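You operate a simulated robot arm through the tools that you are given. There is no shell and no other tool. Be economical: measure what you need, move in short steps, check, and stop when the job is done.

You run a simulated two-armed robot. Do the job below in one go: nothing can be reset, and whatever is moved stays where it is left.

TASK
Take the seed tube from the top of the store bench and put it on the top deck of the trolley. Count the white tubs on the top of the store bench, then put as many of the weights from the top of the store bench on the free end of the steel table. Put the dibber on the low shelf of the store bench. Pick up the yellow tag marked "B-47" from the top of the wooden bench with one hand, pass it to the other hand and put it on the bench top between scales a and b. Fetch the bottle from the top deck of the trolley and stand it on top of the carton there. Put the black bucket in the inside of the soak basin. The order is free. Set down upright: bottle.

It is judged by the outcome, as a careful person would: the job done as asked, and still so three seconds after it is handed in. It fails if anything else is knocked over, pushed out of place, dropped, spilled or broken.

THE ROBOT
Two 7-joint arms with two-finger grippers on one trunk, on a base that drives. Base frame: it is fixed to the floor where the robot stands at the start and does not move with it; the origin is under the middle of the robot, x ahead of it, y to its left, z up; the surface under the hand at the start is at about z = 0.78. Readings come in m, rad, newtons and seconds.
The left shoulder is at the start at [0.078, 0.151, 0.988], the right one opposite. With the tool pointing down near the work surface each hand reaches from about 0.32 to 0.8 m from the robot's upright axis, wherever it stands, measured 20 degrees to its own side. Places, roughly: bench top between scales a and b (32x15 cm) [-1.42, 1.46, 0.52]; black bucket (18x18x18 cm) [0.4, 2.6, 0.2]; bottle [0.25, 2, 0.75]; carton [0.5, 2, 0.75]; dibber (9x5x12 cm) [-1, -1.2, 0.8]; free end of the steel table [-1.3, 0.8, 0.8]; inside of the soak basin [-1.9, 0.8, 0.8]; low shelf of the store bench [0.7, 0, 0.2]; seed tube [0.75, 0, 0.75]; top deck of the trolley [0.5, 2.1, 0.7]; weight [0.5, 0.25, 0.75]; white tub [0.5, 0, 0.75]; yellow tag [-3.75, -0.75, 0.75]. Payload 2.54 kg a hand.
The tool frame of a hand sits at the grasp point between the pads (the TCP): z along the fingers, y along the line on which they close. The tips reach 0.03 m beyond it. Largest opening 0.116 m; the body of the gripper starts 0.095 m behind the TCP.
Orientation is that of the tool frame in the base frame, as a unit quaternion [w, x, y, z]. With the fingers straight down and closing along the base's y, the tool's x points along the base's -x, its y along +y and its z along -z.

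THE INTERFACE
- The arms move only by the tool nudge_tool. It takes "left_steps", "right_steps" or both (then of equal length, played together; a hand with none holds still); each is a list of rows, each an object of numbers (a shift or turn left out is 0, a gripper value left out holds the last): "tx", "ty", "tz": the shift along the tool's x, y, z in m; "wx", "wy", "wz": the turn, a rotation vector about the tool's x, y, z in rad; "gripper": the finger opening in m, from 0 to 0.116. In form: [{"tx": .., "ty": .., "tz": .., "wx": .., "wy": .., "wz": .., "gripper": ..}, ...]. A call has 1 to 12 rows; each row shifts and turns the commanded pose from where the row before left it, along the tool's axes as they then stand. A row lasts 0.2 s, in which the tool goes at most 0.05 m and 0.15 rad; a call with a longer step from one row to the next is refused whole, and so is a gripper value outside its range. Where a pose cannot be reached the arm comes as near as it can. A force on the tool above 40 N (or 10 N above the force at the start of the call, whichever is more), or a blocked arm, ends the call early, and 0.2 s more pass. Each finger travels about 0.072 m/s and halts on what it meets, pressing with about 34 N; the grip force reading is that of the motor and also rises with nothing between the fingers. The clock runs only during rows and for 0.2 s after the last one: add rows that do not move to give the fingers time. It gives the time, the measured TCP pose, the force on the tool (base axes), the opening and the grip force at its end, in the units of the frame above (readings bear some noise), with the torque about the TCP (base axes, N m) and any sound that the robot's microphone picked up.
- Cameras (640 x 400 px; columns grow to the right, rows downward): "scene" is now at [0.1575, 0.0259, 1.1426]; the picture's right is [0.28, -0.96, 0.00], its down [-0.18, -0.05, -0.98] and it looks along [0.94, 0.28, -0.19] (base axes); focal length 214 px, centre (320, 200). "left" rides on the left gripper at [0.069, 0.015, -0.122] in its tool frame; the picture's right is [-0.21, 0.98, 0.00], its down [-0.83, -0.18, -0.53] and it looks along [-0.52, -0.11, 0.85] (tool axes); focal length 251 px, centre (320, 200). "right" rides on the right gripper at [0.069, -0.015, -0.122] in its tool frame; the picture's right is [0.22, 0.98, 0.00], its down [-0.83, 0.18, -0.53] and it looks along [-0.52, 0.12, 0.85] (tool axes); focal length 251 px, centre (320, 200). There is no depth. A picture from a camera that has moved, and an enlarged one, comes with that camera's place and axes in the base frame and with its lens.
- capture(camera): a new picture of that camera. No time passes.
- lift_body(by): slides the trunk up (or, below 0, down) by that many m; the arms and the scene camera ride with it, the base frame stays. It gives what a move gives, with no picture.
- base_move(legs): drives the robot by 1 to 6 legs, each [ahead, left, turn to the left] in m, m and rad, along the robot's own axes; the way and the turn of a leg run together, so that a leg with both is an arc; at most 1.5 m and 3.142 rad a leg. The arms and the cameras ride along, it lands a little off, and it stops where it bumps. It gives what a move gives.
- head_to(pan, tilt): turns the head with the scene camera to pan (to the left, within 1.396 rad either way) and tilt (down, from -0.506 to 1.204), counted from straight ahead of the robot. It gives what a move gives.
- close_up(camera, box): a new picture of the part [left, top, right, bottom] of that camera's present view, enlarged. No time passes.
- hand_in(): hands the job in; it is judged then, once.

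Work in short steps. Places have to be worked out from the pictures, the camera data and where the tool is seen: move nearer, look again, correct. Check each grasp and each placing, and mend what went wrong. You have 217 turns and 212 pictures in all, those below and enlarged ones among them. Open the grippers and draw the arms clear of the work before you hand the job in, unless the task says otherwise; then end with one line.

The tools are called after "Call:" as name(argument=value, ...) on one line, values as JSON. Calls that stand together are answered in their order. nudge_tool: Moves the arms, as the interface text tells. Its arguments: {"type":"object","properties":{"left_steps":{"type":"array","items":{"type":"object","properties":{"tx":{"type":"number"},"ty":{"type":"number"},"tz":{"type":"number"},"wx":{"type":"number"},"wy":{"type":"number"},"wz":{"type":"number"},"gripper":{"type":"number"}}}},"right_steps":{"type":"array","items":{"type":"object","properties":{"tx":{"type":"number"},"ty":{"type":"number"},"tz":{"type":"number"},"wx":{"type":"number"},"wy":{"type":"number"},"wz":{"type":"number"},"gripper":{"type":"number"}}}}},"required":[]} The other tools are called the same way: lift_body (by) slides the trunk up or down; base_move (legs) drives the base; head_to (pan, tilt) turns the head that bears the scene camera; capture (camera) takes a picture; close_up (camera, box) takes an enlarged picture of a part of a camera's view; hand_in () hands the job in.

At the start:

```text
time: 0.0
left_tcp_pos: [0.4335, 0.3321, 0.9943]
left_tool_rot: [0.001, -0.001, 1.0, 0.001]
left_wrist_force: [-0.9, 0.7, 1.3]
left_torque: [0.0, -0.01, -0.01]
left_opening: 0.1159
left_grip_force: 0.0
right_tcp_pos: [0.4076, -0.0196, 1.1258]
right_tool_rot: [0.001, 0.0, 1.0, 0.001]
right_wrist_force: [-0.2, -0.3, 0.0]
right_torque: [-0.01, 0.02, 0.02]
right_opening: 0.116
right_grip_force: 0.1
trunk travel left (down, up): [-0.225, 0.064]
robot x, y, heading: [0.0027, -0.0008, -0.001]
head pan, tilt: [0.286, 0.194]
```

scene: 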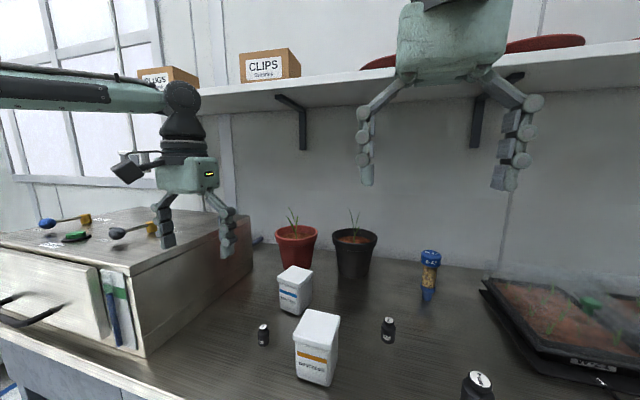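
right: 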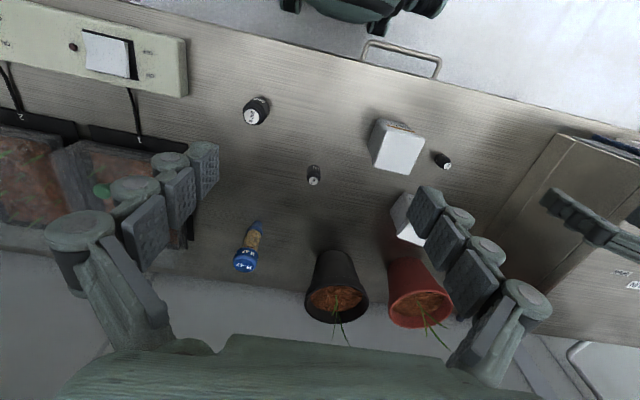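
left: 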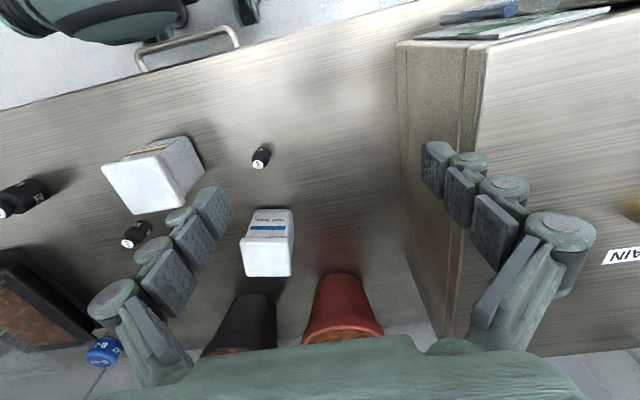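

I see two white tubs and three weights so far. I look around the bench with the head before moving anything.

Call:
head_to(pan=-0.5, tilt=0.5)

Call:
capture(camera="scene")

Call:
head_to(pan=0.3, tilt=0.6)

Call:
capture(camera="scene")

Call:
head_to(pan=1.39, tilt=0.3)

Call:
capture(camera="scene")

```text
time: 1.1
left_tcp_pos: [0.4327, 0.3315, 0.9957]
left_tool_rot: [0.0, 0.0, 1.0, 0.0]
left_wrist_force: [0.0, -0.5, 0.7]
left_torque: [-0.01, -0.01, -0.02]
left_opening: 0.1158
left_grip_force: 0.0
right_tcp_pos: [0.4066, -0.0219, 1.1248]
right_tool_rot: [0.001, 0.001, 1.0, 0.001]
right_wrist_force: [0.0, 0.3, 0.2]
right_torque: [0.0, -0.02, 0.04]
right_opening: 0.1161
right_grip_force: 0.0
trunk travel left (down, up): [-0.225, 0.064]
robot x, y, heading: [-0.0008, -0.0019, -0.003]
head pan, tilt: [-0.499, 0.499]
```

```text
208 pictures are left
camera scene: at [0.1481, -0.0439, 1.1142], right [-0.48, -0.88, 0.0], down [-0.42, 0.23, -0.88], along [0.77, -0.42, -0.48], focal length 214 px, centre (320, 200)
```

scene: 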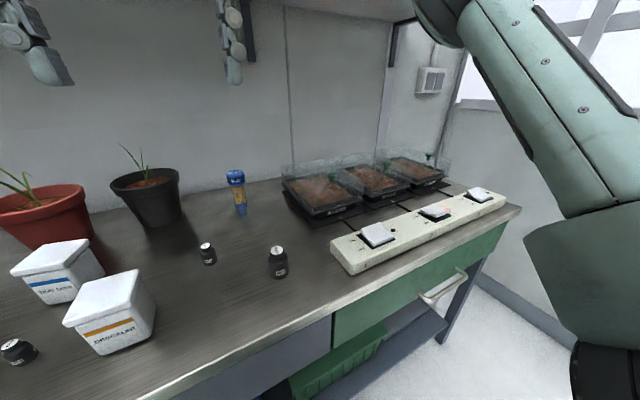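

```text
time: 2.2
left_tcp_pos: [0.4333, 0.3328, 0.9949]
left_tool_rot: [-0.001, -0.001, 1.0, -0.001]
left_wrist_force: [0.7, 0.2, -0.4]
left_torque: [-0.01, 0.03, 0.01]
left_opening: 0.116
left_grip_force: 0.0
right_tcp_pos: [0.407, -0.0207, 1.1257]
right_tool_rot: [0.001, 0.001, 1.0, 0.001]
right_wrist_force: [0.3, 0.1, 0.4]
right_torque: [0.01, 0.01, 0.0]
right_opening: 0.116
right_grip_force: 0.1
trunk travel left (down, up): [-0.225, 0.064]
robot x, y, heading: [-0.0016, 0.0021, -0.001]
head pan, tilt: [0.3, 0.6]
```

```text
207 pictures are left
camera scene: at [0.1527, 0.0257, 1.1051], right [0.29, -0.96, 0.0], down [-0.54, -0.17, -0.83], along [0.79, 0.24, -0.56], focal length 214 px, centre (320, 200)
```

scene: 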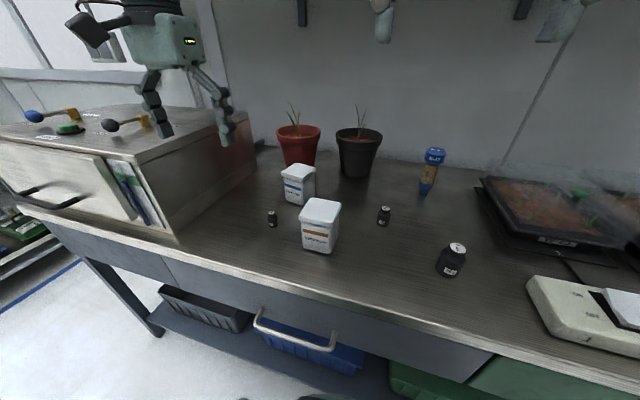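

```text
time: 3.6
left_tcp_pos: [0.4345, 0.333, 0.9958]
left_tool_rot: [0.0, 0.0, 1.0, 0.0]
left_wrist_force: [-0.7, -0.4, -0.2]
left_torque: [-0.01, 0.0, -0.01]
left_opening: 0.1158
left_grip_force: 0.0
right_tcp_pos: [0.4076, -0.0217, 1.1256]
right_tool_rot: [0.001, 0.001, 1.0, 0.001]
right_wrist_force: [0.4, -0.2, -0.5]
right_torque: [-0.04, -0.01, -0.02]
right_opening: 0.116
right_grip_force: 0.1
trunk travel left (down, up): [-0.225, 0.064]
robot x, y, heading: [0.0032, -0.0014, -0.002]
head pan, tilt: [1.389, 0.3]
```

```text
206 pictures are left
camera scene: at [0.0851, 0.0914, 1.1325], right [0.98, -0.18, 0.0], down [-0.05, -0.29, -0.96], along [0.17, 0.94, -0.3], focal length 214 px, centre (320, 200)
```

scene: 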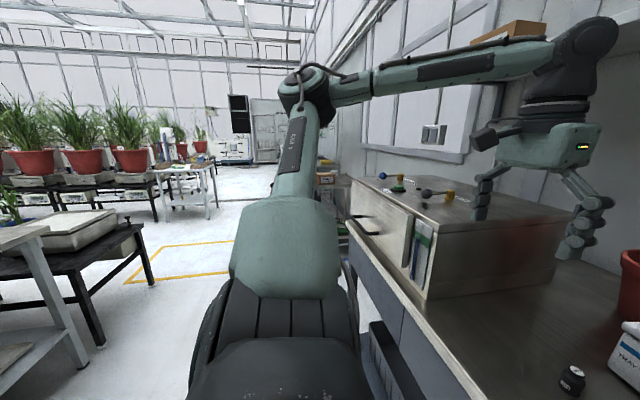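

Two tubs are visible from here; I'll check behind the cabinet later. Now I look to the right side too.

Call:
head_to(pan=-1.39, tilt=0.3)

Call:
capture(camera="scene")

Call:
head_to(pan=0.2, tilt=1.1)

Call:
capture(camera="scene")

```text
time: 6.0
left_tcp_pos: [0.4347, 0.3314, 0.9949]
left_tool_rot: [0.0, 0.0, 1.0, 0.0]
left_wrist_force: [-0.2, 0.1, -0.1]
left_torque: [0.04, -0.02, 0.02]
left_opening: 0.1163
left_grip_force: 0.0
right_tcp_pos: [0.4072, -0.0214, 1.1256]
right_tool_rot: [0.001, 0.001, 1.0, 0.001]
right_wrist_force: [-0.4, -0.7, 0.6]
right_torque: [0.01, -0.02, -0.02]
right_opening: 0.1162
right_grip_force: 0.0
trunk travel left (down, up): [-0.225, 0.064]
robot x, y, heading: [0.0003, 0.0002, -0.001]
head pan, tilt: [-1.389, 0.3]
```

```text
205 pictures are left
camera scene: at [0.0851, -0.0922, 1.1326], right [-0.98, -0.18, 0.0], down [-0.05, 0.29, -0.96], along [0.17, -0.94, -0.3], focal length 214 px, centre (320, 200)
```

scene: 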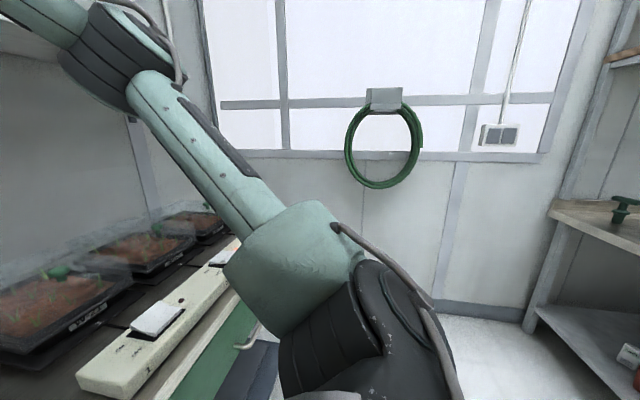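

```text
time: 7.7
left_tcp_pos: [0.4345, 0.3321, 0.9949]
left_tool_rot: [0.0, -0.001, 1.0, 0.001]
left_wrist_force: [0.2, 0.3, 0.7]
left_torque: [-0.01, 0.04, 0.02]
left_opening: 0.1157
left_grip_force: 0.0
right_tcp_pos: [0.4072, -0.0214, 1.1251]
right_tool_rot: [0.001, 0.001, 1.0, 0.001]
right_wrist_force: [0.0, -0.1, -0.1]
right_torque: [0.02, 0.01, 0.02]
right_opening: 0.1159
right_grip_force: 0.0
trunk travel left (down, up): [-0.225, 0.064]
robot x, y, heading: [-0.0004, -0.0017, 0.001]
head pan, tilt: [0.201, 1.1]
```

```text
204 pictures are left
camera scene: at [0.1301, 0.0121, 1.0665], right [0.2, -0.98, 0.0], down [-0.87, -0.18, -0.45], along [0.45, 0.09, -0.89], focal length 214 px, centre (320, 200)
```

scene: 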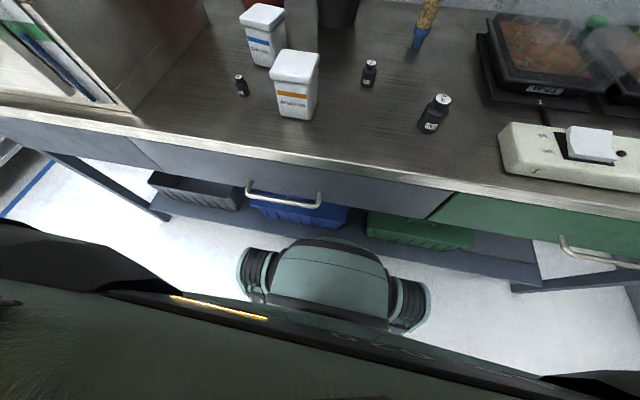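

Working with bench height 0.78, the small weight lies at about (0.475, 0.239), the second small one at (0.55, -0.005), the big one at (0.45, -0.125), and the seed tube stands at about (0.745, -0.105), 0.12 tall. I move the left hand above the first weight and the right hand towards the tube, staying high.

Call:
nudge_tool(left_steps=[{"tx": -0.005, "ty": -0.0117, "tz": 0.009}, {"tx": -0.005, "ty": -0.0117, "tz": 0.009}, {"tx": -0.005, "ty": -0.0117, "tz": 0.009}, {"tx": -0.005, "ty": -0.0117, "tz": 0.009}, {"tx": -0.005, "ty": -0.0117, "tz": 0.009, "gripper": 0.07}, {"tx": -0.005, "ty": -0.0117, "tz": 0.009}, {"tx": -0.005, "ty": -0.0117, "tz": 0.009}, {"tx": -0.005, "ty": -0.0117, "tz": 0.009}, {}], right_steps=[{"tx": -0.04, "ty": -0.01}, {"tx": -0.04, "ty": -0.01}, {"tx": -0.04, "ty": -0.01}, {"tx": -0.04, "ty": -0.01}, {"tx": -0.04, "ty": -0.01}, {"tx": -0.04, "ty": -0.01}, {"tx": -0.03, "ty": -0.01}, {"tx": -0.03, "ty": -0.01}, {}])

Call:
capture(camera="left")

Call:
capture(camera="right")

```text
time: 9.7
left_tcp_pos: [0.4739, 0.2386, 0.9216]
left_tool_rot: [0.0, 0.0, 1.0, 0.0]
left_wrist_force: [-0.4, -0.2, -0.6]
left_torque: [-0.02, -0.02, 0.0]
left_opening: 0.0698
left_grip_force: 0.1
right_tcp_pos: [0.6351, -0.0794, 1.1264]
right_tool_rot: [0.001, 0.0, 1.0, 0.001]
right_wrist_force: [-0.1, -0.5, 0.2]
right_torque: [-0.02, -0.01, -0.04]
right_opening: 0.1159
right_grip_force: 0.0
right hand out of reach, approached as far as the arm can: row 6, 7, 8
trunk travel left (down, up): [-0.225, 0.064]
robot x, y, heading: [-0.001, 0.0007, 0.003]
head pan, tilt: [0.201, 1.1]
```

```text
203 pictures are left
camera left: at [0.4036, 0.2533, 1.0443], right [0.21, 0.98, 0.0], down [0.83, -0.18, 0.53], along [0.52, -0.11, -0.85], focal length 251 px, centre (320, 200)
```

left: 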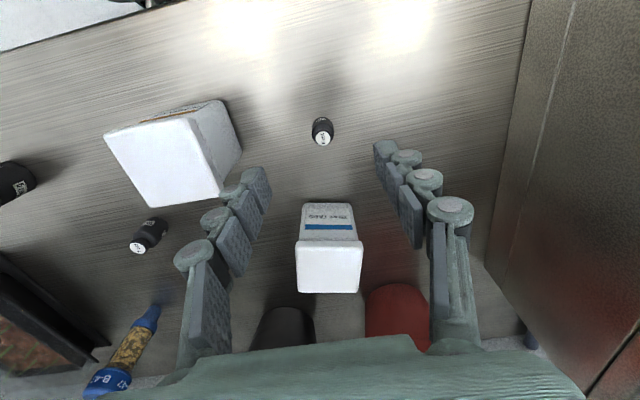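

```text
202 pictures are left
camera right: at [0.5664, -0.0946, 1.2511], right [-0.21, 0.98, 0.0], down [0.82, 0.18, 0.54], along [0.52, 0.12, -0.84], focal length 251 px, centre (320, 200)
```

right: 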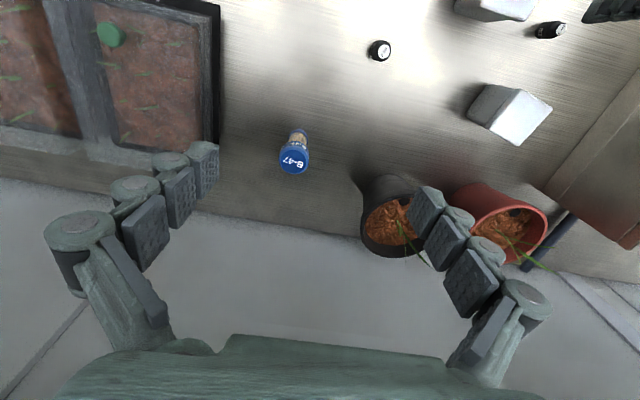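

The left camera puts the weight at (0.473, 0.241) and the right camera puts the tube at (0.719, -0.099). I lower the left hand and close on the weight, and lower the right hand beside the tube height.

Call:
nudge_tool(left_steps=[{"ty": 0.002, "tz": 0.035}, {"tz": 0.035}, {"tz": 0.037}, {"gripper": 0.0}, {}, {}, {}, {}], right_steps=[{"tz": 0.035}, {"tz": 0.035}, {"tz": 0.035}, {}, {}, {}, {}, {}])

Call:
capture(camera="left")

Call:
capture(camera="right")

```text
time: 11.5
left_tcp_pos: [0.4738, 0.2419, 0.816]
left_tool_rot: [0.0, 0.0, 1.0, 0.0]
left_wrist_force: [-0.5, -1.0, -0.6]
left_torque: [-0.01, -0.02, 0.01]
left_opening: 0.0206
left_grip_force: 33.7
right_tcp_pos: [0.6378, -0.0811, 1.0219]
right_tool_rot: [0.0, 0.001, 1.0, 0.001]
right_wrist_force: [0.4, 0.0, 0.2]
right_torque: [0.04, 0.02, 0.02]
right_opening: 0.1159
right_grip_force: 0.1
trunk travel left (down, up): [-0.225, 0.064]
robot x, y, heading: [-0.0021, 0.0001, -0.001]
head pan, tilt: [0.201, 1.1]
```

```text
201 pictures are left
camera left: at [0.4032, 0.2562, 0.9384], right [0.21, 0.98, 0.0], down [0.83, -0.18, 0.53], along [0.52, -0.11, -0.85], focal length 251 px, centre (320, 200)
```

left: 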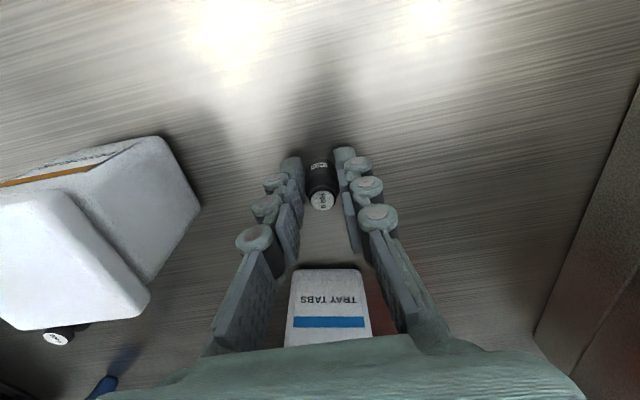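

```text
200 pictures are left
camera right: at [0.5686, -0.0951, 1.1461], right [-0.21, 0.98, 0.0], down [0.83, 0.18, 0.54], along [0.52, 0.12, -0.84], focal length 251 px, centre (320, 200)
```

right: 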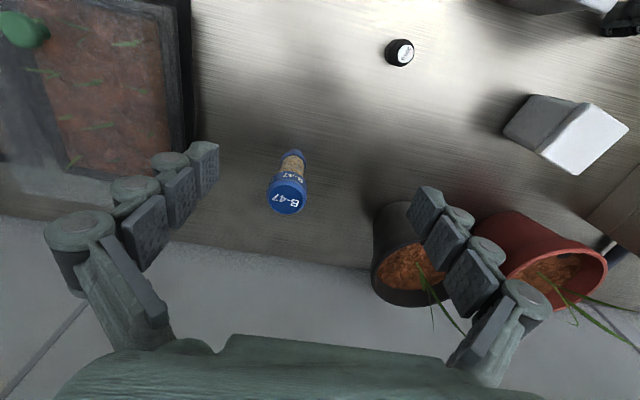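

The weight is gripped (opening 0.021). I lift it, while the right hand moves over the tube at (0.718, -0.098) and descends around it.

Call:
nudge_tool(left_steps=[{"tz": -0.03}, {"tz": -0.03}, {"tz": -0.03}, {"tz": -0.03}, {}, {}, {}], right_steps=[{"tx": -0.04, "ty": -0.0085, "gripper": 0.09}, {"tx": -0.04, "ty": -0.0085}, {"tz": 0.04}, {"tz": 0.04}, {}, {}, {}])

Call:
capture(camera="right")

Call:
capture(camera="left")

```text
time: 13.1
left_tcp_pos: [0.474, 0.241, 0.9345]
left_tool_rot: [0.001, 0.0, 1.0, -0.001]
left_wrist_force: [0.3, 1.0, -1.3]
left_torque: [-0.02, 0.01, -0.02]
left_opening: 0.0208
left_grip_force: 34.4
right_tcp_pos: [0.7019, -0.0977, 0.9371]
right_tool_rot: [0.001, 0.001, 1.0, 0.001]
right_wrist_force: [0.4, 0.5, -0.3]
right_torque: [-0.02, 0.01, 0.01]
right_opening: 0.09
right_grip_force: 0.0
right hand out of reach, approached as far as the arm can: row 2
trunk travel left (down, up): [-0.225, 0.064]
robot x, y, heading: [-0.0023, 0.0021, -0.0]
head pan, tilt: [0.201, 1.1]
```

```text
199 pictures are left
camera right: at [0.6323, -0.1121, 1.0614], right [-0.21, 0.98, 0.0], down [0.83, 0.18, 0.54], along [0.52, 0.12, -0.84], focal length 251 px, centre (320, 200)
```

right: 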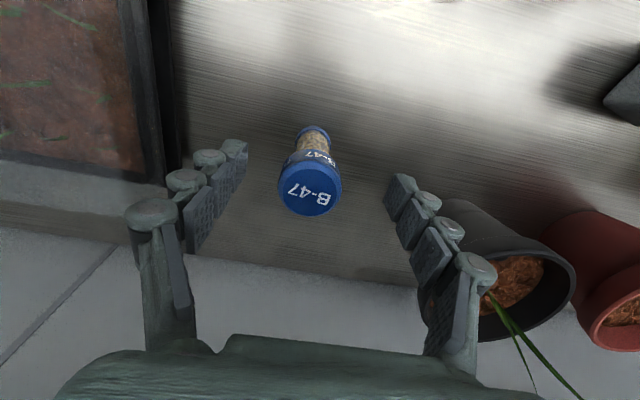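

```text
198 pictures are left
camera left: at [0.4037, 0.2559, 1.0573], right [0.21, 0.98, 0.0], down [0.83, -0.18, 0.53], along [0.52, -0.11, -0.85], focal length 251 px, centre (320, 200)
```

left: 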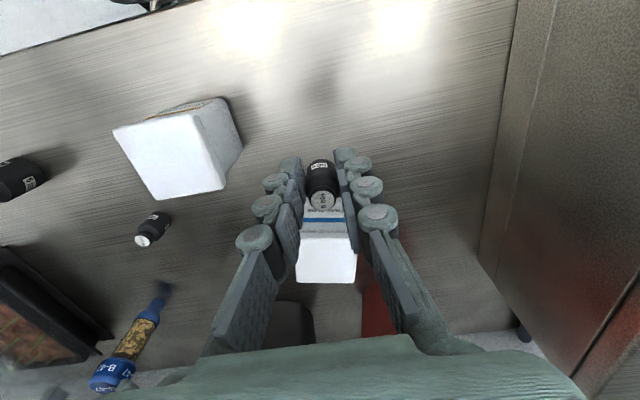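

The tube cap is at about (0.722, -0.099), between the fingers. I go down a further 7 cm and 2 cm ahead, then close.

Call:
nudge_tool(right_steps=[{"tz": 0.025, "ty": -0.001}, {"tz": 0.025, "tx": -0.008}, {"tz": 0.022, "tx": -0.01}, {}, {"gripper": 0.0}, {}, {}, {}, {}])

Call:
capture(camera="right")

```text
time: 15.1
left_tcp_pos: [0.4741, 0.2407, 0.9344]
left_tool_rot: [-0.001, -0.001, 1.0, 0.0]
left_wrist_force: [-0.1, -0.7, -0.7]
left_torque: [-0.01, 0.01, -0.02]
left_opening: 0.0207
left_grip_force: 34.2
right_tcp_pos: [0.7192, -0.0976, 0.8657]
right_tool_rot: [0.001, 0.001, 1.0, 0.001]
right_wrist_force: [-0.2, 0.2, 0.0]
right_torque: [0.02, 0.01, 0.01]
right_opening: 0.0415
right_grip_force: 33.6
trunk travel left (down, up): [-0.225, 0.064]
robot x, y, heading: [0.0015, 0.0032, -0.004]
head pan, tilt: [0.201, 1.1]
```

```text
197 pictures are left
camera right: at [0.65, -0.1127, 0.9901], right [-0.21, 0.98, 0.0], down [0.83, 0.18, 0.54], along [0.52, 0.12, -0.84], focal length 251 px, centre (320, 200)
```

right: 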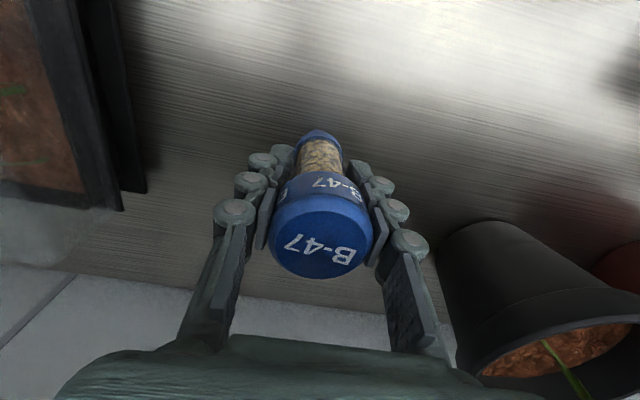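

The tube is held at the cap. I lift it and draw both hands back towards the robot before driving.

Call:
nudge_tool(left_steps=[{}, {}, {}, {"tx": 0.01, "tz": -0.01}, {"tx": 0.01, "tz": -0.01}, {"tx": 0.01, "tz": -0.01}, {"tx": 0.01, "tz": -0.01}, {"tx": 0.01, "tz": -0.01}, {"tx": 0.01, "tz": -0.01}, {"tx": 0.01, "tz": -0.01}, {"tz": -0.01}], right_steps=[{"tz": -0.03}, {"tz": -0.03}, {"tz": -0.03, "tx": 0.02}, {"tz": -0.03, "tx": 0.03}, {"tz": -0.03, "tx": 0.035}, {"tx": 0.045}, {"tx": 0.045}, {"tx": 0.045}, {"tx": 0.045}, {"tx": 0.04}, {}])

Call:
capture(camera="scene")

```text
time: 17.5
left_tcp_pos: [0.4038, 0.2395, 1.0165]
left_tool_rot: [0.0, 0.0, 1.0, 0.0]
left_wrist_force: [0.3, 0.2, -1.4]
left_torque: [-0.02, 0.02, -0.03]
left_opening: 0.0206
left_grip_force: 34.6
right_tcp_pos: [0.4159, -0.1007, 1.0185]
right_tool_rot: [0.0, 0.001, 1.0, 0.001]
right_wrist_force: [0.0, 0.4, -0.1]
right_torque: [0.01, 0.01, -0.01]
right_opening: 0.0411
right_grip_force: 33.5
trunk travel left (down, up): [-0.225, 0.064]
robot x, y, heading: [0.0002, -0.0007, -0.0]
head pan, tilt: [0.201, 1.1]
```

```text
196 pictures are left
camera scene: at [0.1302, 0.0122, 1.0664], right [0.2, -0.98, 0.0], down [-0.87, -0.18, -0.45], along [0.44, 0.09, -0.89], focal length 214 px, centre (320, 200)
```

scene: 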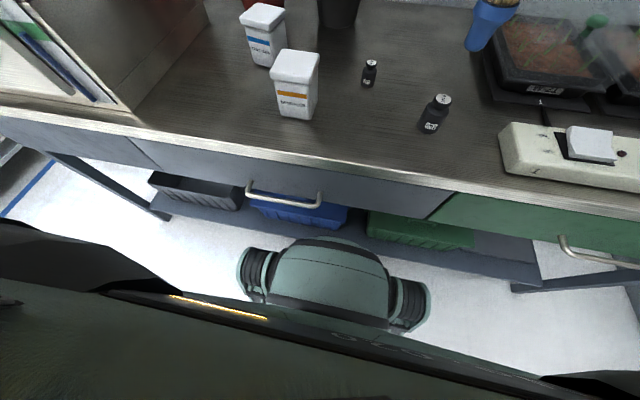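

Both loads are up. I drive back 0.35 m and look left along the aisle.

Call:
base_move(legs=[[-0.35, 0, 0]])

Call:
head_to(pan=1.2, tilt=0.25)

Call:
capture(camera="scene")

```text
time: 19.8
left_tcp_pos: [0.05, 0.2392, 1.0166]
left_tool_rot: [-0.001, -0.001, 1.0, -0.001]
left_wrist_force: [-0.3, 0.3, -0.7]
left_torque: [0.0, -0.04, -0.02]
left_opening: 0.0207
left_grip_force: 34.4
right_tcp_pos: [0.0631, -0.1005, 1.0203]
right_tool_rot: [0.001, 0.0, 1.0, 0.002]
right_wrist_force: [-0.6, 0.6, -0.6]
right_torque: [0.02, -0.05, 0.02]
right_opening: 0.0412
right_grip_force: 34.1
trunk travel left (down, up): [-0.225, 0.064]
robot x, y, heading: [-0.3513, -0.0002, -0.001]
head pan, tilt: [0.201, 1.1]
```

```text
time: 21.1
left_tcp_pos: [0.0509, 0.2403, 1.0173]
left_tool_rot: [0.0, -0.001, 1.0, 0.0]
left_wrist_force: [0.4, 0.0, -0.7]
left_torque: [0.0, 0.02, -0.01]
left_opening: 0.0209
left_grip_force: 33.6
right_tcp_pos: [0.0645, -0.0994, 1.019]
right_tool_rot: [0.0, 0.0, 1.0, 0.001]
right_wrist_force: [-0.9, -0.2, -1.5]
right_torque: [0.0, 0.0, 0.0]
right_opening: 0.041
right_grip_force: 33.6
trunk travel left (down, up): [-0.225, 0.064]
robot x, y, heading: [-0.3549, 0.0018, 0.003]
head pan, tilt: [1.201, 0.25]
```

```text
195 pictures are left
camera scene: at [-0.2508, 0.0866, 1.1372], right [0.93, -0.36, 0.0], down [-0.09, -0.23, -0.97], along [0.35, 0.9, -0.25], focal length 214 px, centre (320, 200)
```

scene: 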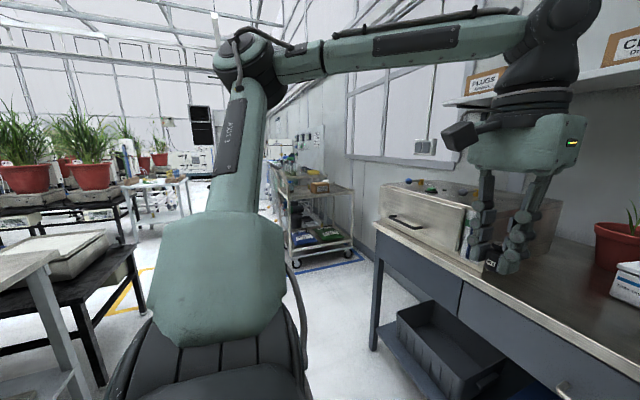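

The trolley is past the bench end. I drive left 1.3 m and look again.

Call:
base_move(legs=[[0, 1.3, 0]])

Call:
head_to(pan=0.6, tilt=0.4)

Call:
capture(camera="scene")

Call:
head_to(pan=-0.5, tilt=0.4)

Call:
capture(camera="scene")

```text
time: 33.8
left_tcp_pos: [0.0277, 1.556, 1.0162]
left_tool_rot: [0.0, -0.012, 1.0, 0.0]
left_wrist_force: [0.1, -0.6, -0.7]
left_torque: [-0.01, 0.04, -0.02]
left_opening: 0.0208
left_grip_force: 34.2
right_tcp_pos: [0.0508, 1.2166, 1.0186]
right_tool_rot: [0.001, -0.011, 1.0, 0.001]
right_wrist_force: [0.2, -0.2, -0.3]
right_torque: [0.04, -0.02, 0.0]
right_opening: 0.0409
right_grip_force: 33.8
trunk travel left (down, up): [-0.225, 0.064]
robot x, y, heading: [-0.3699, 1.3037, 0.023]
head pan, tilt: [1.201, 0.25]
```

```text
time: 34.8
left_tcp_pos: [0.0274, 1.5558, 1.0161]
left_tool_rot: [-0.001, -0.013, 1.0, -0.001]
left_wrist_force: [0.5, 0.6, -0.9]
left_torque: [0.02, 0.03, 0.0]
left_opening: 0.0209
left_grip_force: 33.9
right_tcp_pos: [0.05, 1.2163, 1.0187]
right_tool_rot: [0.0, -0.012, 1.0, 0.001]
right_wrist_force: [-0.7, 0.4, -1.5]
right_torque: [0.04, -0.04, -0.02]
right_opening: 0.041
right_grip_force: 33.9
trunk travel left (down, up): [-0.225, 0.064]
robot x, y, heading: [-0.3683, 1.3089, 0.021]
head pan, tilt: [0.6, 0.4]
```

```text
194 pictures are left
camera scene: at [-0.2266, 1.3614, 1.1233], right [0.59, -0.81, 0.0], down [-0.32, -0.23, -0.92], along [0.75, 0.54, -0.39], focal length 214 px, centre (320, 200)
```

scene: 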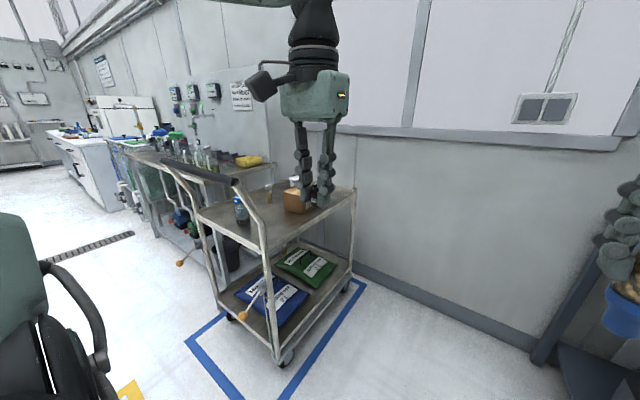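

```text
time: 36.1
left_tcp_pos: [0.0273, 1.5548, 1.0162]
left_tool_rot: [0.001, -0.014, 1.0, 0.0]
left_wrist_force: [-0.5, 0.0, 0.2]
left_torque: [-0.03, 0.0, -0.04]
left_opening: 0.0205
left_grip_force: 34.3
right_tcp_pos: [0.0493, 1.216, 1.0195]
right_tool_rot: [0.0, -0.012, 1.0, 0.001]
right_wrist_force: [0.4, 0.3, -0.5]
right_torque: [0.0, 0.01, 0.0]
right_opening: 0.0409
right_grip_force: 34.0
trunk travel left (down, up): [-0.225, 0.064]
robot x, y, heading: [-0.3678, 1.3062, 0.026]
head pan, tilt: [-0.499, 0.4]
```

```text
193 pictures are left
camera scene: at [-0.2192, 1.2649, 1.1233], right [-0.46, -0.89, 0.0], down [-0.35, 0.18, -0.92], along [0.82, -0.42, -0.39], focal length 214 px, centre (320, 200)
```

scene: 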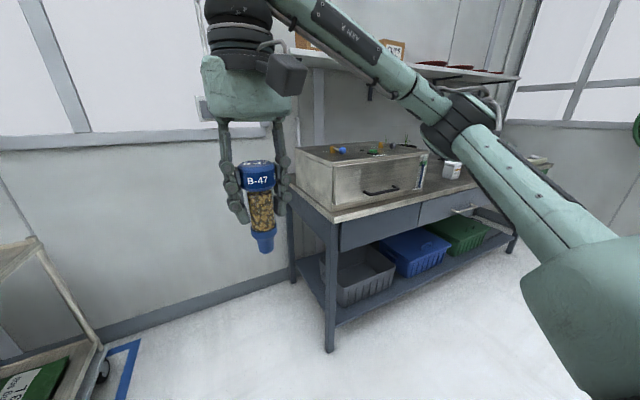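

Nothing stands beyond the cabinet on the bench's near end. The trolley deck spans about x 0.15–0.82, y 1.85–2.27, with its handle at the -x end. I'll stand at about (0.15, 1.3) facing it from the -y side.

Call:
base_move(legs=[[0, 0, 1.45], [-0.08, 0, 0], [0, -0.5, 0]])

Call:
head_to(pan=0.0, tilt=0.7)

Call:
capture(camera="scene")

```text
time: 45.8
left_tcp_pos: [-0.0692, 1.6003, 1.016]
left_tool_rot: [0.0, -0.669, 0.743, 0.0]
left_wrist_force: [0.0, -0.2, -0.9]
left_torque: [-0.01, 0.02, 0.01]
left_opening: 0.0206
left_grip_force: 34.2
right_tcp_pos: [0.2696, 1.5778, 1.019]
right_tool_rot: [-0.001, -0.668, 0.744, 0.001]
right_wrist_force: [-0.2, 0.3, -0.6]
right_torque: [0.0, 0.01, -0.01]
right_opening: 0.0408
right_grip_force: 33.7
trunk travel left (down, up): [-0.225, 0.064]
robot x, y, heading: [0.1273, 1.1723, 1.466]
head pan, tilt: [-0.499, 0.4]
```

```text
time: 46.7
left_tcp_pos: [-0.0697, 1.5999, 1.0166]
left_tool_rot: [0.0, -0.669, 0.743, 0.0]
left_wrist_force: [0.1, 0.9, -0.1]
left_torque: [0.03, -0.03, 0.0]
left_opening: 0.0209
left_grip_force: 34.3
right_tcp_pos: [0.2704, 1.5763, 1.0194]
right_tool_rot: [0.0, -0.668, 0.744, 0.001]
right_wrist_force: [-1.1, 0.5, -0.8]
right_torque: [0.0, -0.01, 0.01]
right_opening: 0.0408
right_grip_force: 33.3
trunk travel left (down, up): [-0.225, 0.064]
robot x, y, heading: [0.1221, 1.1722, 1.466]
head pan, tilt: [0.0, 0.7]
```

```text
192 pictures are left
camera scene: at [0.143, 1.3251, 1.0965], right [0.99, -0.11, 0.0], down [-0.07, -0.64, -0.77], along [0.08, 0.76, -0.64], focal length 214 px, centre (320, 200)
```

scene: 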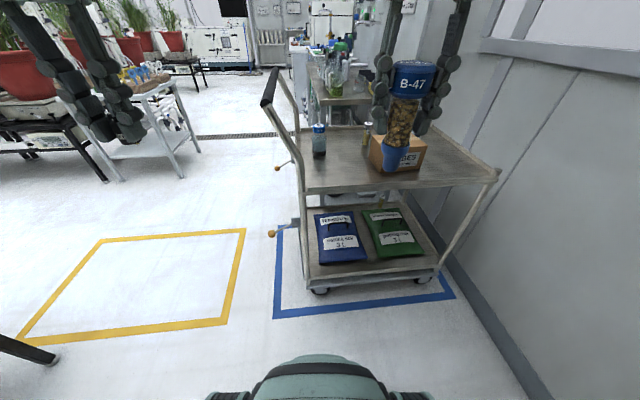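

Deck height is about 0.69; bottle at about (0.22, 2.07), carton at about (0.48, 2.0). I zoom in on the deck.

Call:
close_up(camera="scene", box=[260, 60, 520, 220])

Call:
capture(camera="right")

```text
2.46 times, centred on (390, 140) of scene
camera zoom: at [0.143, 1.3251, 1.0965], right [0.99, -0.11, 0.0], down [-0.07, -0.64, -0.77], along [0.08, 0.76, -0.64], focal length 528 px, centre (148, 348)
```

zoom: 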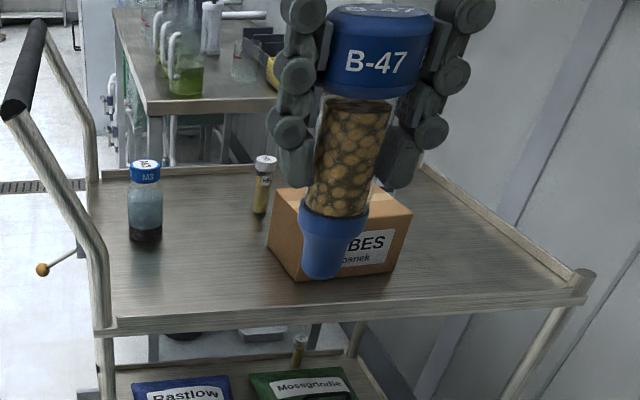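

```text
190 pictures are left
camera right: at [0.2782, 1.5075, 1.1433], right [-0.99, -0.11, 0.0], down [-0.09, 0.84, 0.53], along [-0.06, 0.53, -0.84], focal length 251 px, centre (320, 200)
```

right: 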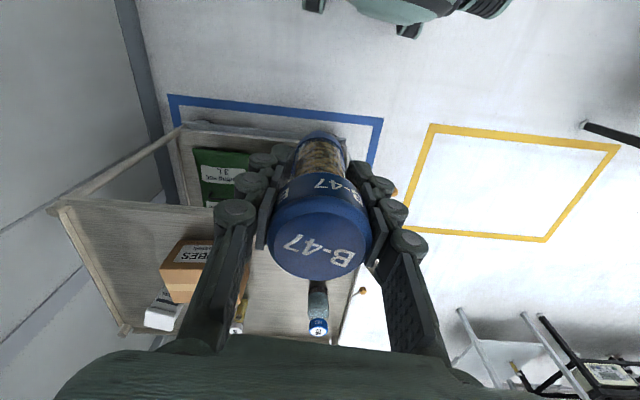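

The bottle (blue cap "M3") is at (0.22, 2.07), the carton at about x 0.41–0.56, y 1.94–2.05, top z ≈ 0.76. I'll stand the tube to the right of the carton. First I tuck the left hand away from the trolley handle, then drive nearer.

Call:
nudge_tool(left_steps=[{"tx": 0.02, "ty": 0.02, "tz": -0.02}, {"tx": 0.02, "ty": 0.02, "tz": -0.02}, {"tx": 0.02, "ty": 0.02, "tz": -0.02}, {"tz": -0.02}])

Call:
base_move(legs=[[0.215, -0.056, 0]])

Call:
capture(camera="scene")

```text
time: 47.7
left_tcp_pos: [-0.138, 1.5482, 1.0969]
left_tool_rot: [0.001, -0.669, 0.743, 0.001]
left_wrist_force: [-0.3, -0.5, -1.4]
left_torque: [0.01, 0.03, -0.01]
left_opening: 0.0207
left_grip_force: 33.7
right_tcp_pos: [0.2691, 1.5773, 1.0193]
right_tool_rot: [-0.001, -0.668, 0.744, 0.001]
right_wrist_force: [0.1, 0.8, -1.0]
right_torque: [-0.04, 0.01, 0.0]
right_opening: 0.0411
right_grip_force: 34.1
trunk travel left (down, up): [-0.225, 0.064]
robot x, y, heading: [0.1267, 1.1759, 1.467]
head pan, tilt: [0.0, 0.7]
```

```text
time: 49.4
left_tcp_pos: [-0.0557, 1.758, 1.0971]
left_tool_rot: [0.0, -0.666, 0.746, 0.0]
left_wrist_force: [-0.4, 0.0, -1.0]
left_torque: [-0.09, 0.02, -0.01]
left_opening: 0.0208
left_grip_force: 34.3
right_tcp_pos: [0.3514, 1.7867, 1.0187]
right_tool_rot: [-0.001, -0.666, 0.746, 0.001]
right_wrist_force: [0.2, 1.3, -0.7]
right_torque: [-0.03, 0.02, 0.01]
right_opening: 0.0409
right_grip_force: 34.2
trunk travel left (down, up): [-0.225, 0.064]
robot x, y, heading: [0.2067, 1.3824, 1.456]
head pan, tilt: [0.0, 0.7]
```

```text
189 pictures are left
camera scene: at [0.2221, 1.5342, 1.0963], right [0.99, -0.11, 0.0], down [-0.07, -0.64, -0.76], along [0.09, 0.76, -0.64], focal length 214 px, centre (320, 200)
```

scene: 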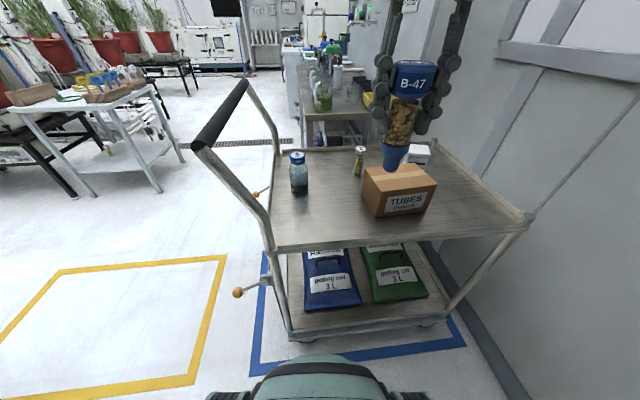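

Carton centre (0.495, 1.995), top z ≈ 0.766; deck z ≈ 0.69. I carry the tube to above (0.665, 1.93).

Call:
nudge_tool(right_steps=[{"tx": -0.0222, "ty": -0.037, "tz": 0.011}, {"tx": -0.0222, "ty": -0.037, "tz": 0.011}, {"tx": -0.0222, "ty": -0.037, "tz": 0.011}, {"tx": -0.0222, "ty": -0.037, "tz": 0.011}, {"tx": -0.0222, "ty": -0.037, "tz": 0.011}, {"tx": -0.0222, "ty": -0.037, "tz": 0.011}, {"tx": -0.0222, "ty": -0.037, "tz": 0.011}, {"tx": -0.0222, "ty": -0.037, "tz": 0.011}, {}])

Call:
capture(camera="scene")

Call:
capture(camera="right")

```text
time: 51.4
left_tcp_pos: [-0.057, 1.7573, 1.096]
left_tool_rot: [0.0, -0.666, 0.746, 0.0]
left_wrist_force: [-0.3, 0.4, -1.0]
left_torque: [-0.02, -0.01, 0.01]
left_opening: 0.0208
left_grip_force: 34.1
right_tcp_pos: [0.6659, 1.9267, 0.9316]
right_tool_rot: [0.0, -0.666, 0.746, 0.001]
right_wrist_force: [-0.6, 0.2, -1.7]
right_torque: [-0.01, 0.0, -0.01]
right_opening: 0.0409
right_grip_force: 33.7
trunk travel left (down, up): [-0.225, 0.064]
robot x, y, heading: [0.2038, 1.38, 1.453]
head pan, tilt: [0.0, 0.7]
```

```text
188 pictures are left
camera scene: at [0.2219, 1.5337, 1.0964], right [0.99, -0.11, 0.0], down [-0.07, -0.64, -0.76], along [0.09, 0.76, -0.64], focal length 214 px, centre (320, 200)
```

scene: 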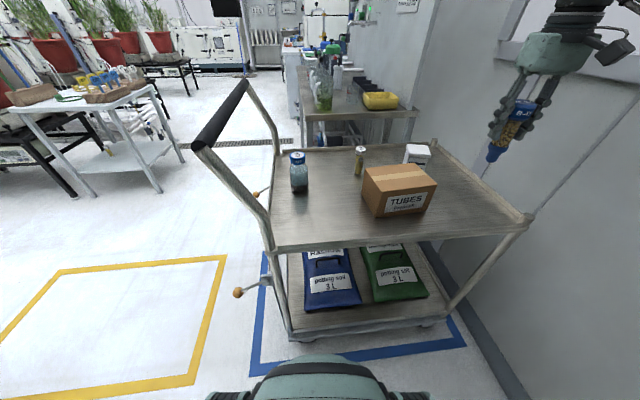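

```text
187 pictures are left
camera right: at [0.6733, 1.8571, 1.0552], right [-0.99, -0.1, 0.0], down [-0.09, 0.84, 0.54], along [-0.06, 0.53, -0.84], focal length 251 px, centre (320, 200)
```

right: 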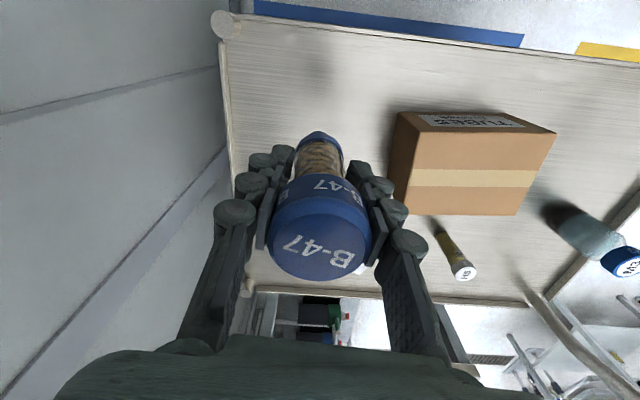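

The tube sits over free deck, about 8 cm from the carton and 11 cm from the right edge. I lower it to near the deck.

Call:
nudge_tool(right_steps=[{"tz": 0.04}, {"tz": 0.04}, {"tz": 0.04}, {"tz": 0.025}, {}])

Call:
close_up(camera="scene", box=[340, 100, 600, 260])

```text
time: 52.6
left_tcp_pos: [-0.0568, 1.7578, 1.0973]
left_tool_rot: [0.0, -0.667, 0.745, 0.0]
left_wrist_force: [0.8, 0.4, -0.5]
left_torque: [0.02, -0.01, 0.0]
left_opening: 0.0209
left_grip_force: 34.3
right_tcp_pos: [0.6636, 1.9268, 0.7844]
right_tool_rot: [0.001, -0.666, 0.746, 0.002]
right_wrist_force: [0.2, 1.0, 3.8]
right_torque: [0.01, 0.02, 0.0]
right_opening: 0.0407
right_grip_force: 33.9
trunk travel left (down, up): [-0.225, 0.064]
robot x, y, heading: [0.207, 1.3823, 1.455]
head pan, tilt: [0.0, 0.7]
```

```text
2.46 times, centred on (470, 180) of scene
camera zoom: at [0.2217, 1.5335, 1.0966], right [0.99, -0.11, 0.0], down [-0.07, -0.64, -0.77], along [0.09, 0.76, -0.64], focal length 528 px, centre (-49, 249)
```

zoom: 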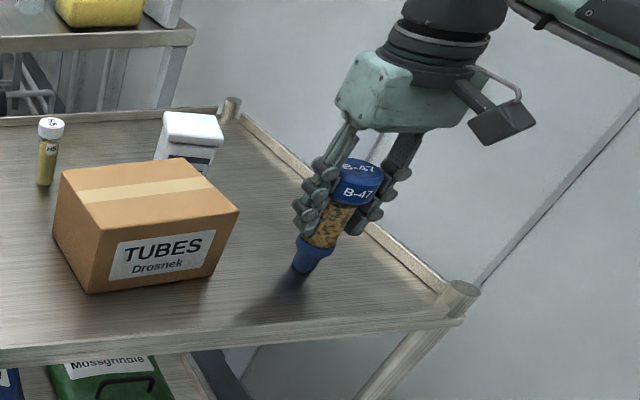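

An upward force of about 4 N shows the tube is on the deck. I release and rise.

Call:
nudge_tool(right_steps=[{"gripper": 0.07}, {}, {}, {"tz": -0.03}, {"tz": -0.04}, {"tz": -0.04}, {"tz": -0.04}])

Call:
close_up(camera="scene", box=[270, 100, 530, 260])

```text
time: 54.2
left_tcp_pos: [-0.0565, 1.7573, 1.0968]
left_tool_rot: [0.0, -0.666, 0.746, 0.0]
left_wrist_force: [0.6, 0.2, -1.0]
left_torque: [0.01, 0.01, 0.01]
left_opening: 0.0209
left_grip_force: 34.4
right_tcp_pos: [0.6644, 1.9266, 0.9344]
right_tool_rot: [-0.001, -0.666, 0.746, 0.001]
right_wrist_force: [0.0, -0.1, -0.5]
right_torque: [0.02, -0.02, -0.03]
right_opening: 0.0702
right_grip_force: 0.2
trunk travel left (down, up): [-0.225, 0.064]
robot x, y, heading: [0.2055, 1.3797, 1.456]
head pan, tilt: [0.0, 0.7]
```

```text
2.46 times, centred on (400, 180) of scene
camera zoom: at [0.2216, 1.5333, 1.0965], right [0.99, -0.11, 0.0], down [-0.07, -0.64, -0.77], along [0.09, 0.76, -0.64], focal length 528 px, centre (123, 249)
```

zoom: 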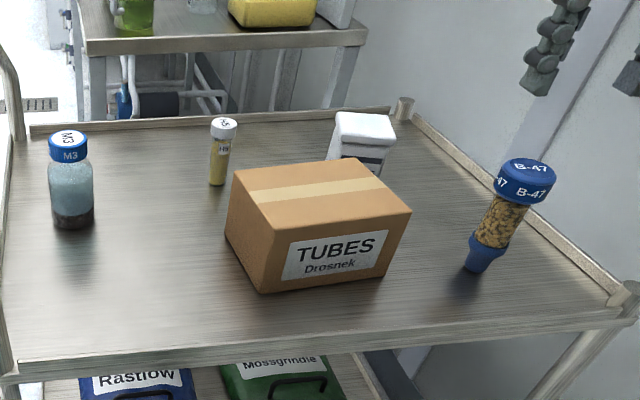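

The tube stands free on the deck. Now I take the right hand over to above the bottle at about (0.224, 2.066), top z ≈ 0.82.

Call:
nudge_tool(right_steps=[{"ty": 0.041, "tx": -0.008, "gripper": 0.09}, {"ty": 0.041, "tx": -0.008}, {"ty": 0.041, "tx": -0.008}, {"ty": 0.041, "tx": -0.008}, {"ty": 0.041, "tx": -0.008}, {"ty": 0.041, "tx": -0.008}, {"ty": 0.041, "tx": -0.008}, {"ty": 0.041, "tx": -0.008}, {"ty": 0.041, "tx": -0.008}, {"ty": 0.041, "tx": -0.008}, {"ty": 0.041, "tx": -0.008}, {}])

Call:
capture(camera="right")

Call:
capture(camera="scene")

```text
time: 56.8
left_tcp_pos: [-0.0556, 1.7587, 1.0972]
left_tool_rot: [0.0, -0.667, 0.745, 0.0]
left_wrist_force: [-0.4, -0.4, -0.9]
left_torque: [0.01, 0.0, 0.01]
left_opening: 0.021
left_grip_force: 33.9
right_tcp_pos: [0.2277, 2.0658, 0.9365]
right_tool_rot: [0.001, -0.666, 0.746, 0.002]
right_wrist_force: [0.0, 1.0, 0.5]
right_torque: [-0.02, 0.0, -0.03]
right_opening: 0.0901
right_grip_force: 0.1
trunk travel left (down, up): [-0.225, 0.064]
robot x, y, heading: [0.2046, 1.382, 1.459]
head pan, tilt: [0.0, 0.7]
```

```text
184 pictures are left
camera right: at [0.235, 1.9973, 1.061], right [-0.99, -0.1, 0.0], down [-0.09, 0.84, 0.54], along [-0.06, 0.53, -0.84], focal length 251 px, centre (320, 200)
```

right: 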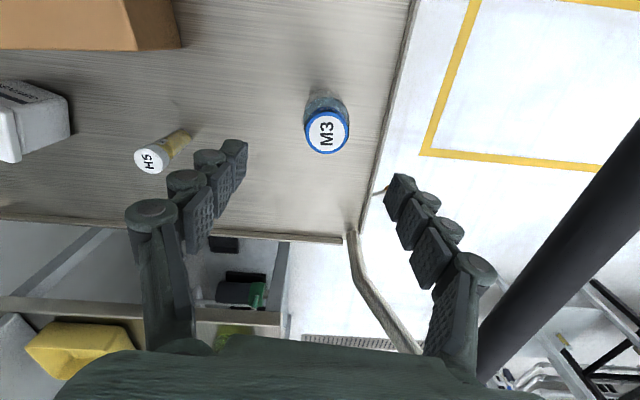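

```text
183 pictures are left
camera scene: at [0.2224, 1.5338, 1.0964], right [0.99, -0.11, 0.0], down [-0.07, -0.64, -0.76], along [0.09, 0.76, -0.64], focal length 214 px, centre (320, 200)
```

scene: 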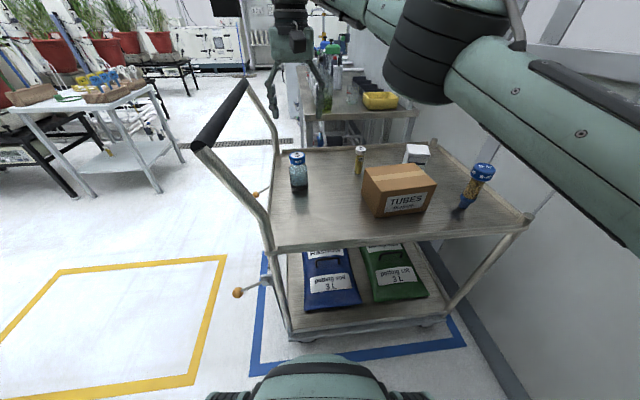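

The bottle is at (0.219, 2.069); handle grip is about 13 cm to its left, clear of the hand. I centre, go down to z≈0.765 and close.

Call:
nudge_tool(right_steps=[{"ty": 0.009, "tx": -0.003}, {"tz": 0.035}, {"tz": 0.035}, {"tz": 0.035}, {"tz": 0.035}, {"tz": 0.031}, {}, {"gripper": 0.0}, {}, {}, {}])

Call:
capture(camera="right")

```text
time: 59.2
left_tcp_pos: [-0.0564, 1.7582, 1.0971]
left_tool_rot: [0.0, -0.666, 0.746, 0.0]
left_wrist_force: [0.0, -0.5, -1.1]
left_torque: [-0.02, 0.0, 0.0]
left_opening: 0.021
left_grip_force: 33.8
right_tcp_pos: [0.2197, 2.0693, 0.7631]
right_tool_rot: [0.0, -0.665, 0.746, 0.002]
right_wrist_force: [-0.8, -0.2, 0.2]
right_torque: [0.05, 0.06, 0.01]
right_opening: 0.0548
right_grip_force: 34.2
right hand out of reach, approached as far as the arm can: row 1
trunk travel left (down, up): [-0.225, 0.064]
robot x, y, heading: [0.2068, 1.3825, 1.459]
head pan, tilt: [0.0, 0.7]
```

```text
182 pictures are left
camera right: at [0.2266, 1.9986, 0.8882], right [-0.99, -0.1, 0.0], down [-0.09, 0.84, 0.54], along [-0.06, 0.53, -0.84], focal length 251 px, centre (320, 200)
```

right: 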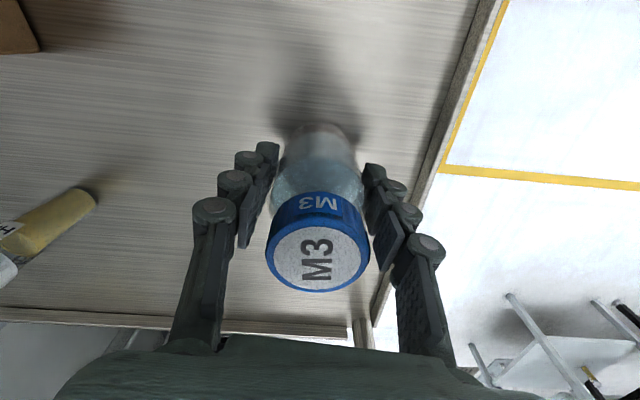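

The bottle is gripped (0.055). I lift 16 cm and carry it over the carton centre (0.495, 1.995).

Call:
nudge_tool(right_steps=[{"tz": -0.03}, {"tz": -0.04}, {"tz": -0.04}, {"tz": -0.04, "tx": 0.01}, {"ty": -0.04, "tx": 0.005}, {"ty": -0.04, "tx": 0.005}, {"ty": -0.04, "tx": 0.005}, {"ty": -0.04, "tx": 0.005}, {"ty": -0.04, "tx": 0.005}, {"ty": -0.04, "tx": 0.005}, {"ty": -0.04, "tx": 0.004}, {}])

Call:
capture(camera="right")

Call:
capture(camera="scene")

```text
time: 61.8
left_tcp_pos: [-0.0562, 1.7578, 1.0964]
left_tool_rot: [0.0, -0.666, 0.746, 0.0]
left_wrist_force: [0.3, -0.6, -0.3]
left_torque: [-0.02, -0.01, 0.0]
left_opening: 0.0207
left_grip_force: 34.2
right_tcp_pos: [0.4924, 1.9925, 0.9152]
right_tool_rot: [0.0, -0.666, 0.746, 0.0]
right_wrist_force: [-0.6, 0.1, -2.6]
right_torque: [-0.01, -0.02, 0.0]
right_opening: 0.0549
right_grip_force: 34.0
trunk travel left (down, up): [-0.225, 0.064]
robot x, y, heading: [0.2017, 1.3814, 1.455]
head pan, tilt: [0.0, 0.7]
```

```text
181 pictures are left
camera right: at [0.5007, 1.9217, 1.0382], right [-0.99, -0.1, 0.0], down [-0.09, 0.84, 0.53], along [-0.06, 0.53, -0.85], focal length 251 px, centre (320, 200)
```

right: 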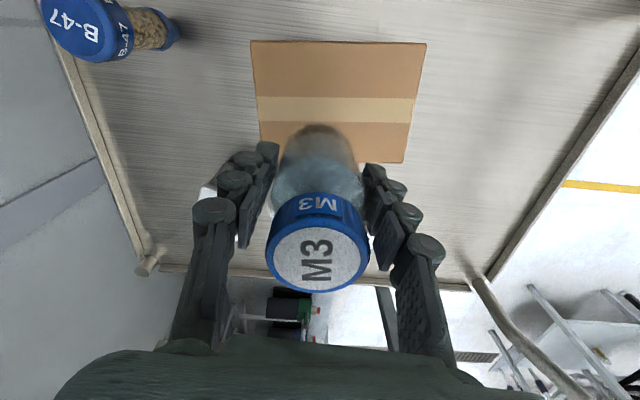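

```text
180 pictures are left
camera scene: at [0.2219, 1.534, 1.0964], right [0.99, -0.11, 0.0], down [-0.07, -0.64, -0.76], along [0.09, 0.76, -0.64], focal length 214 px, centre (320, 200)
```

scene: 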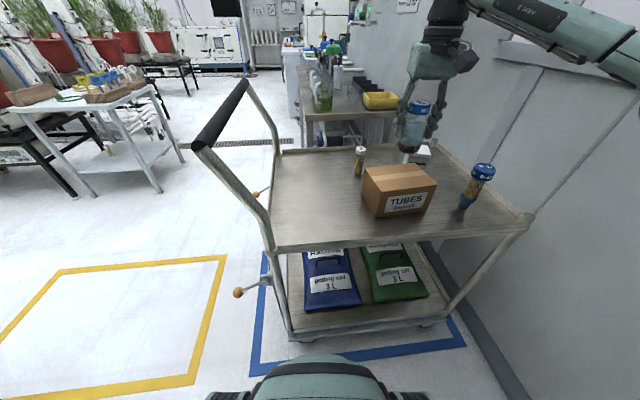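

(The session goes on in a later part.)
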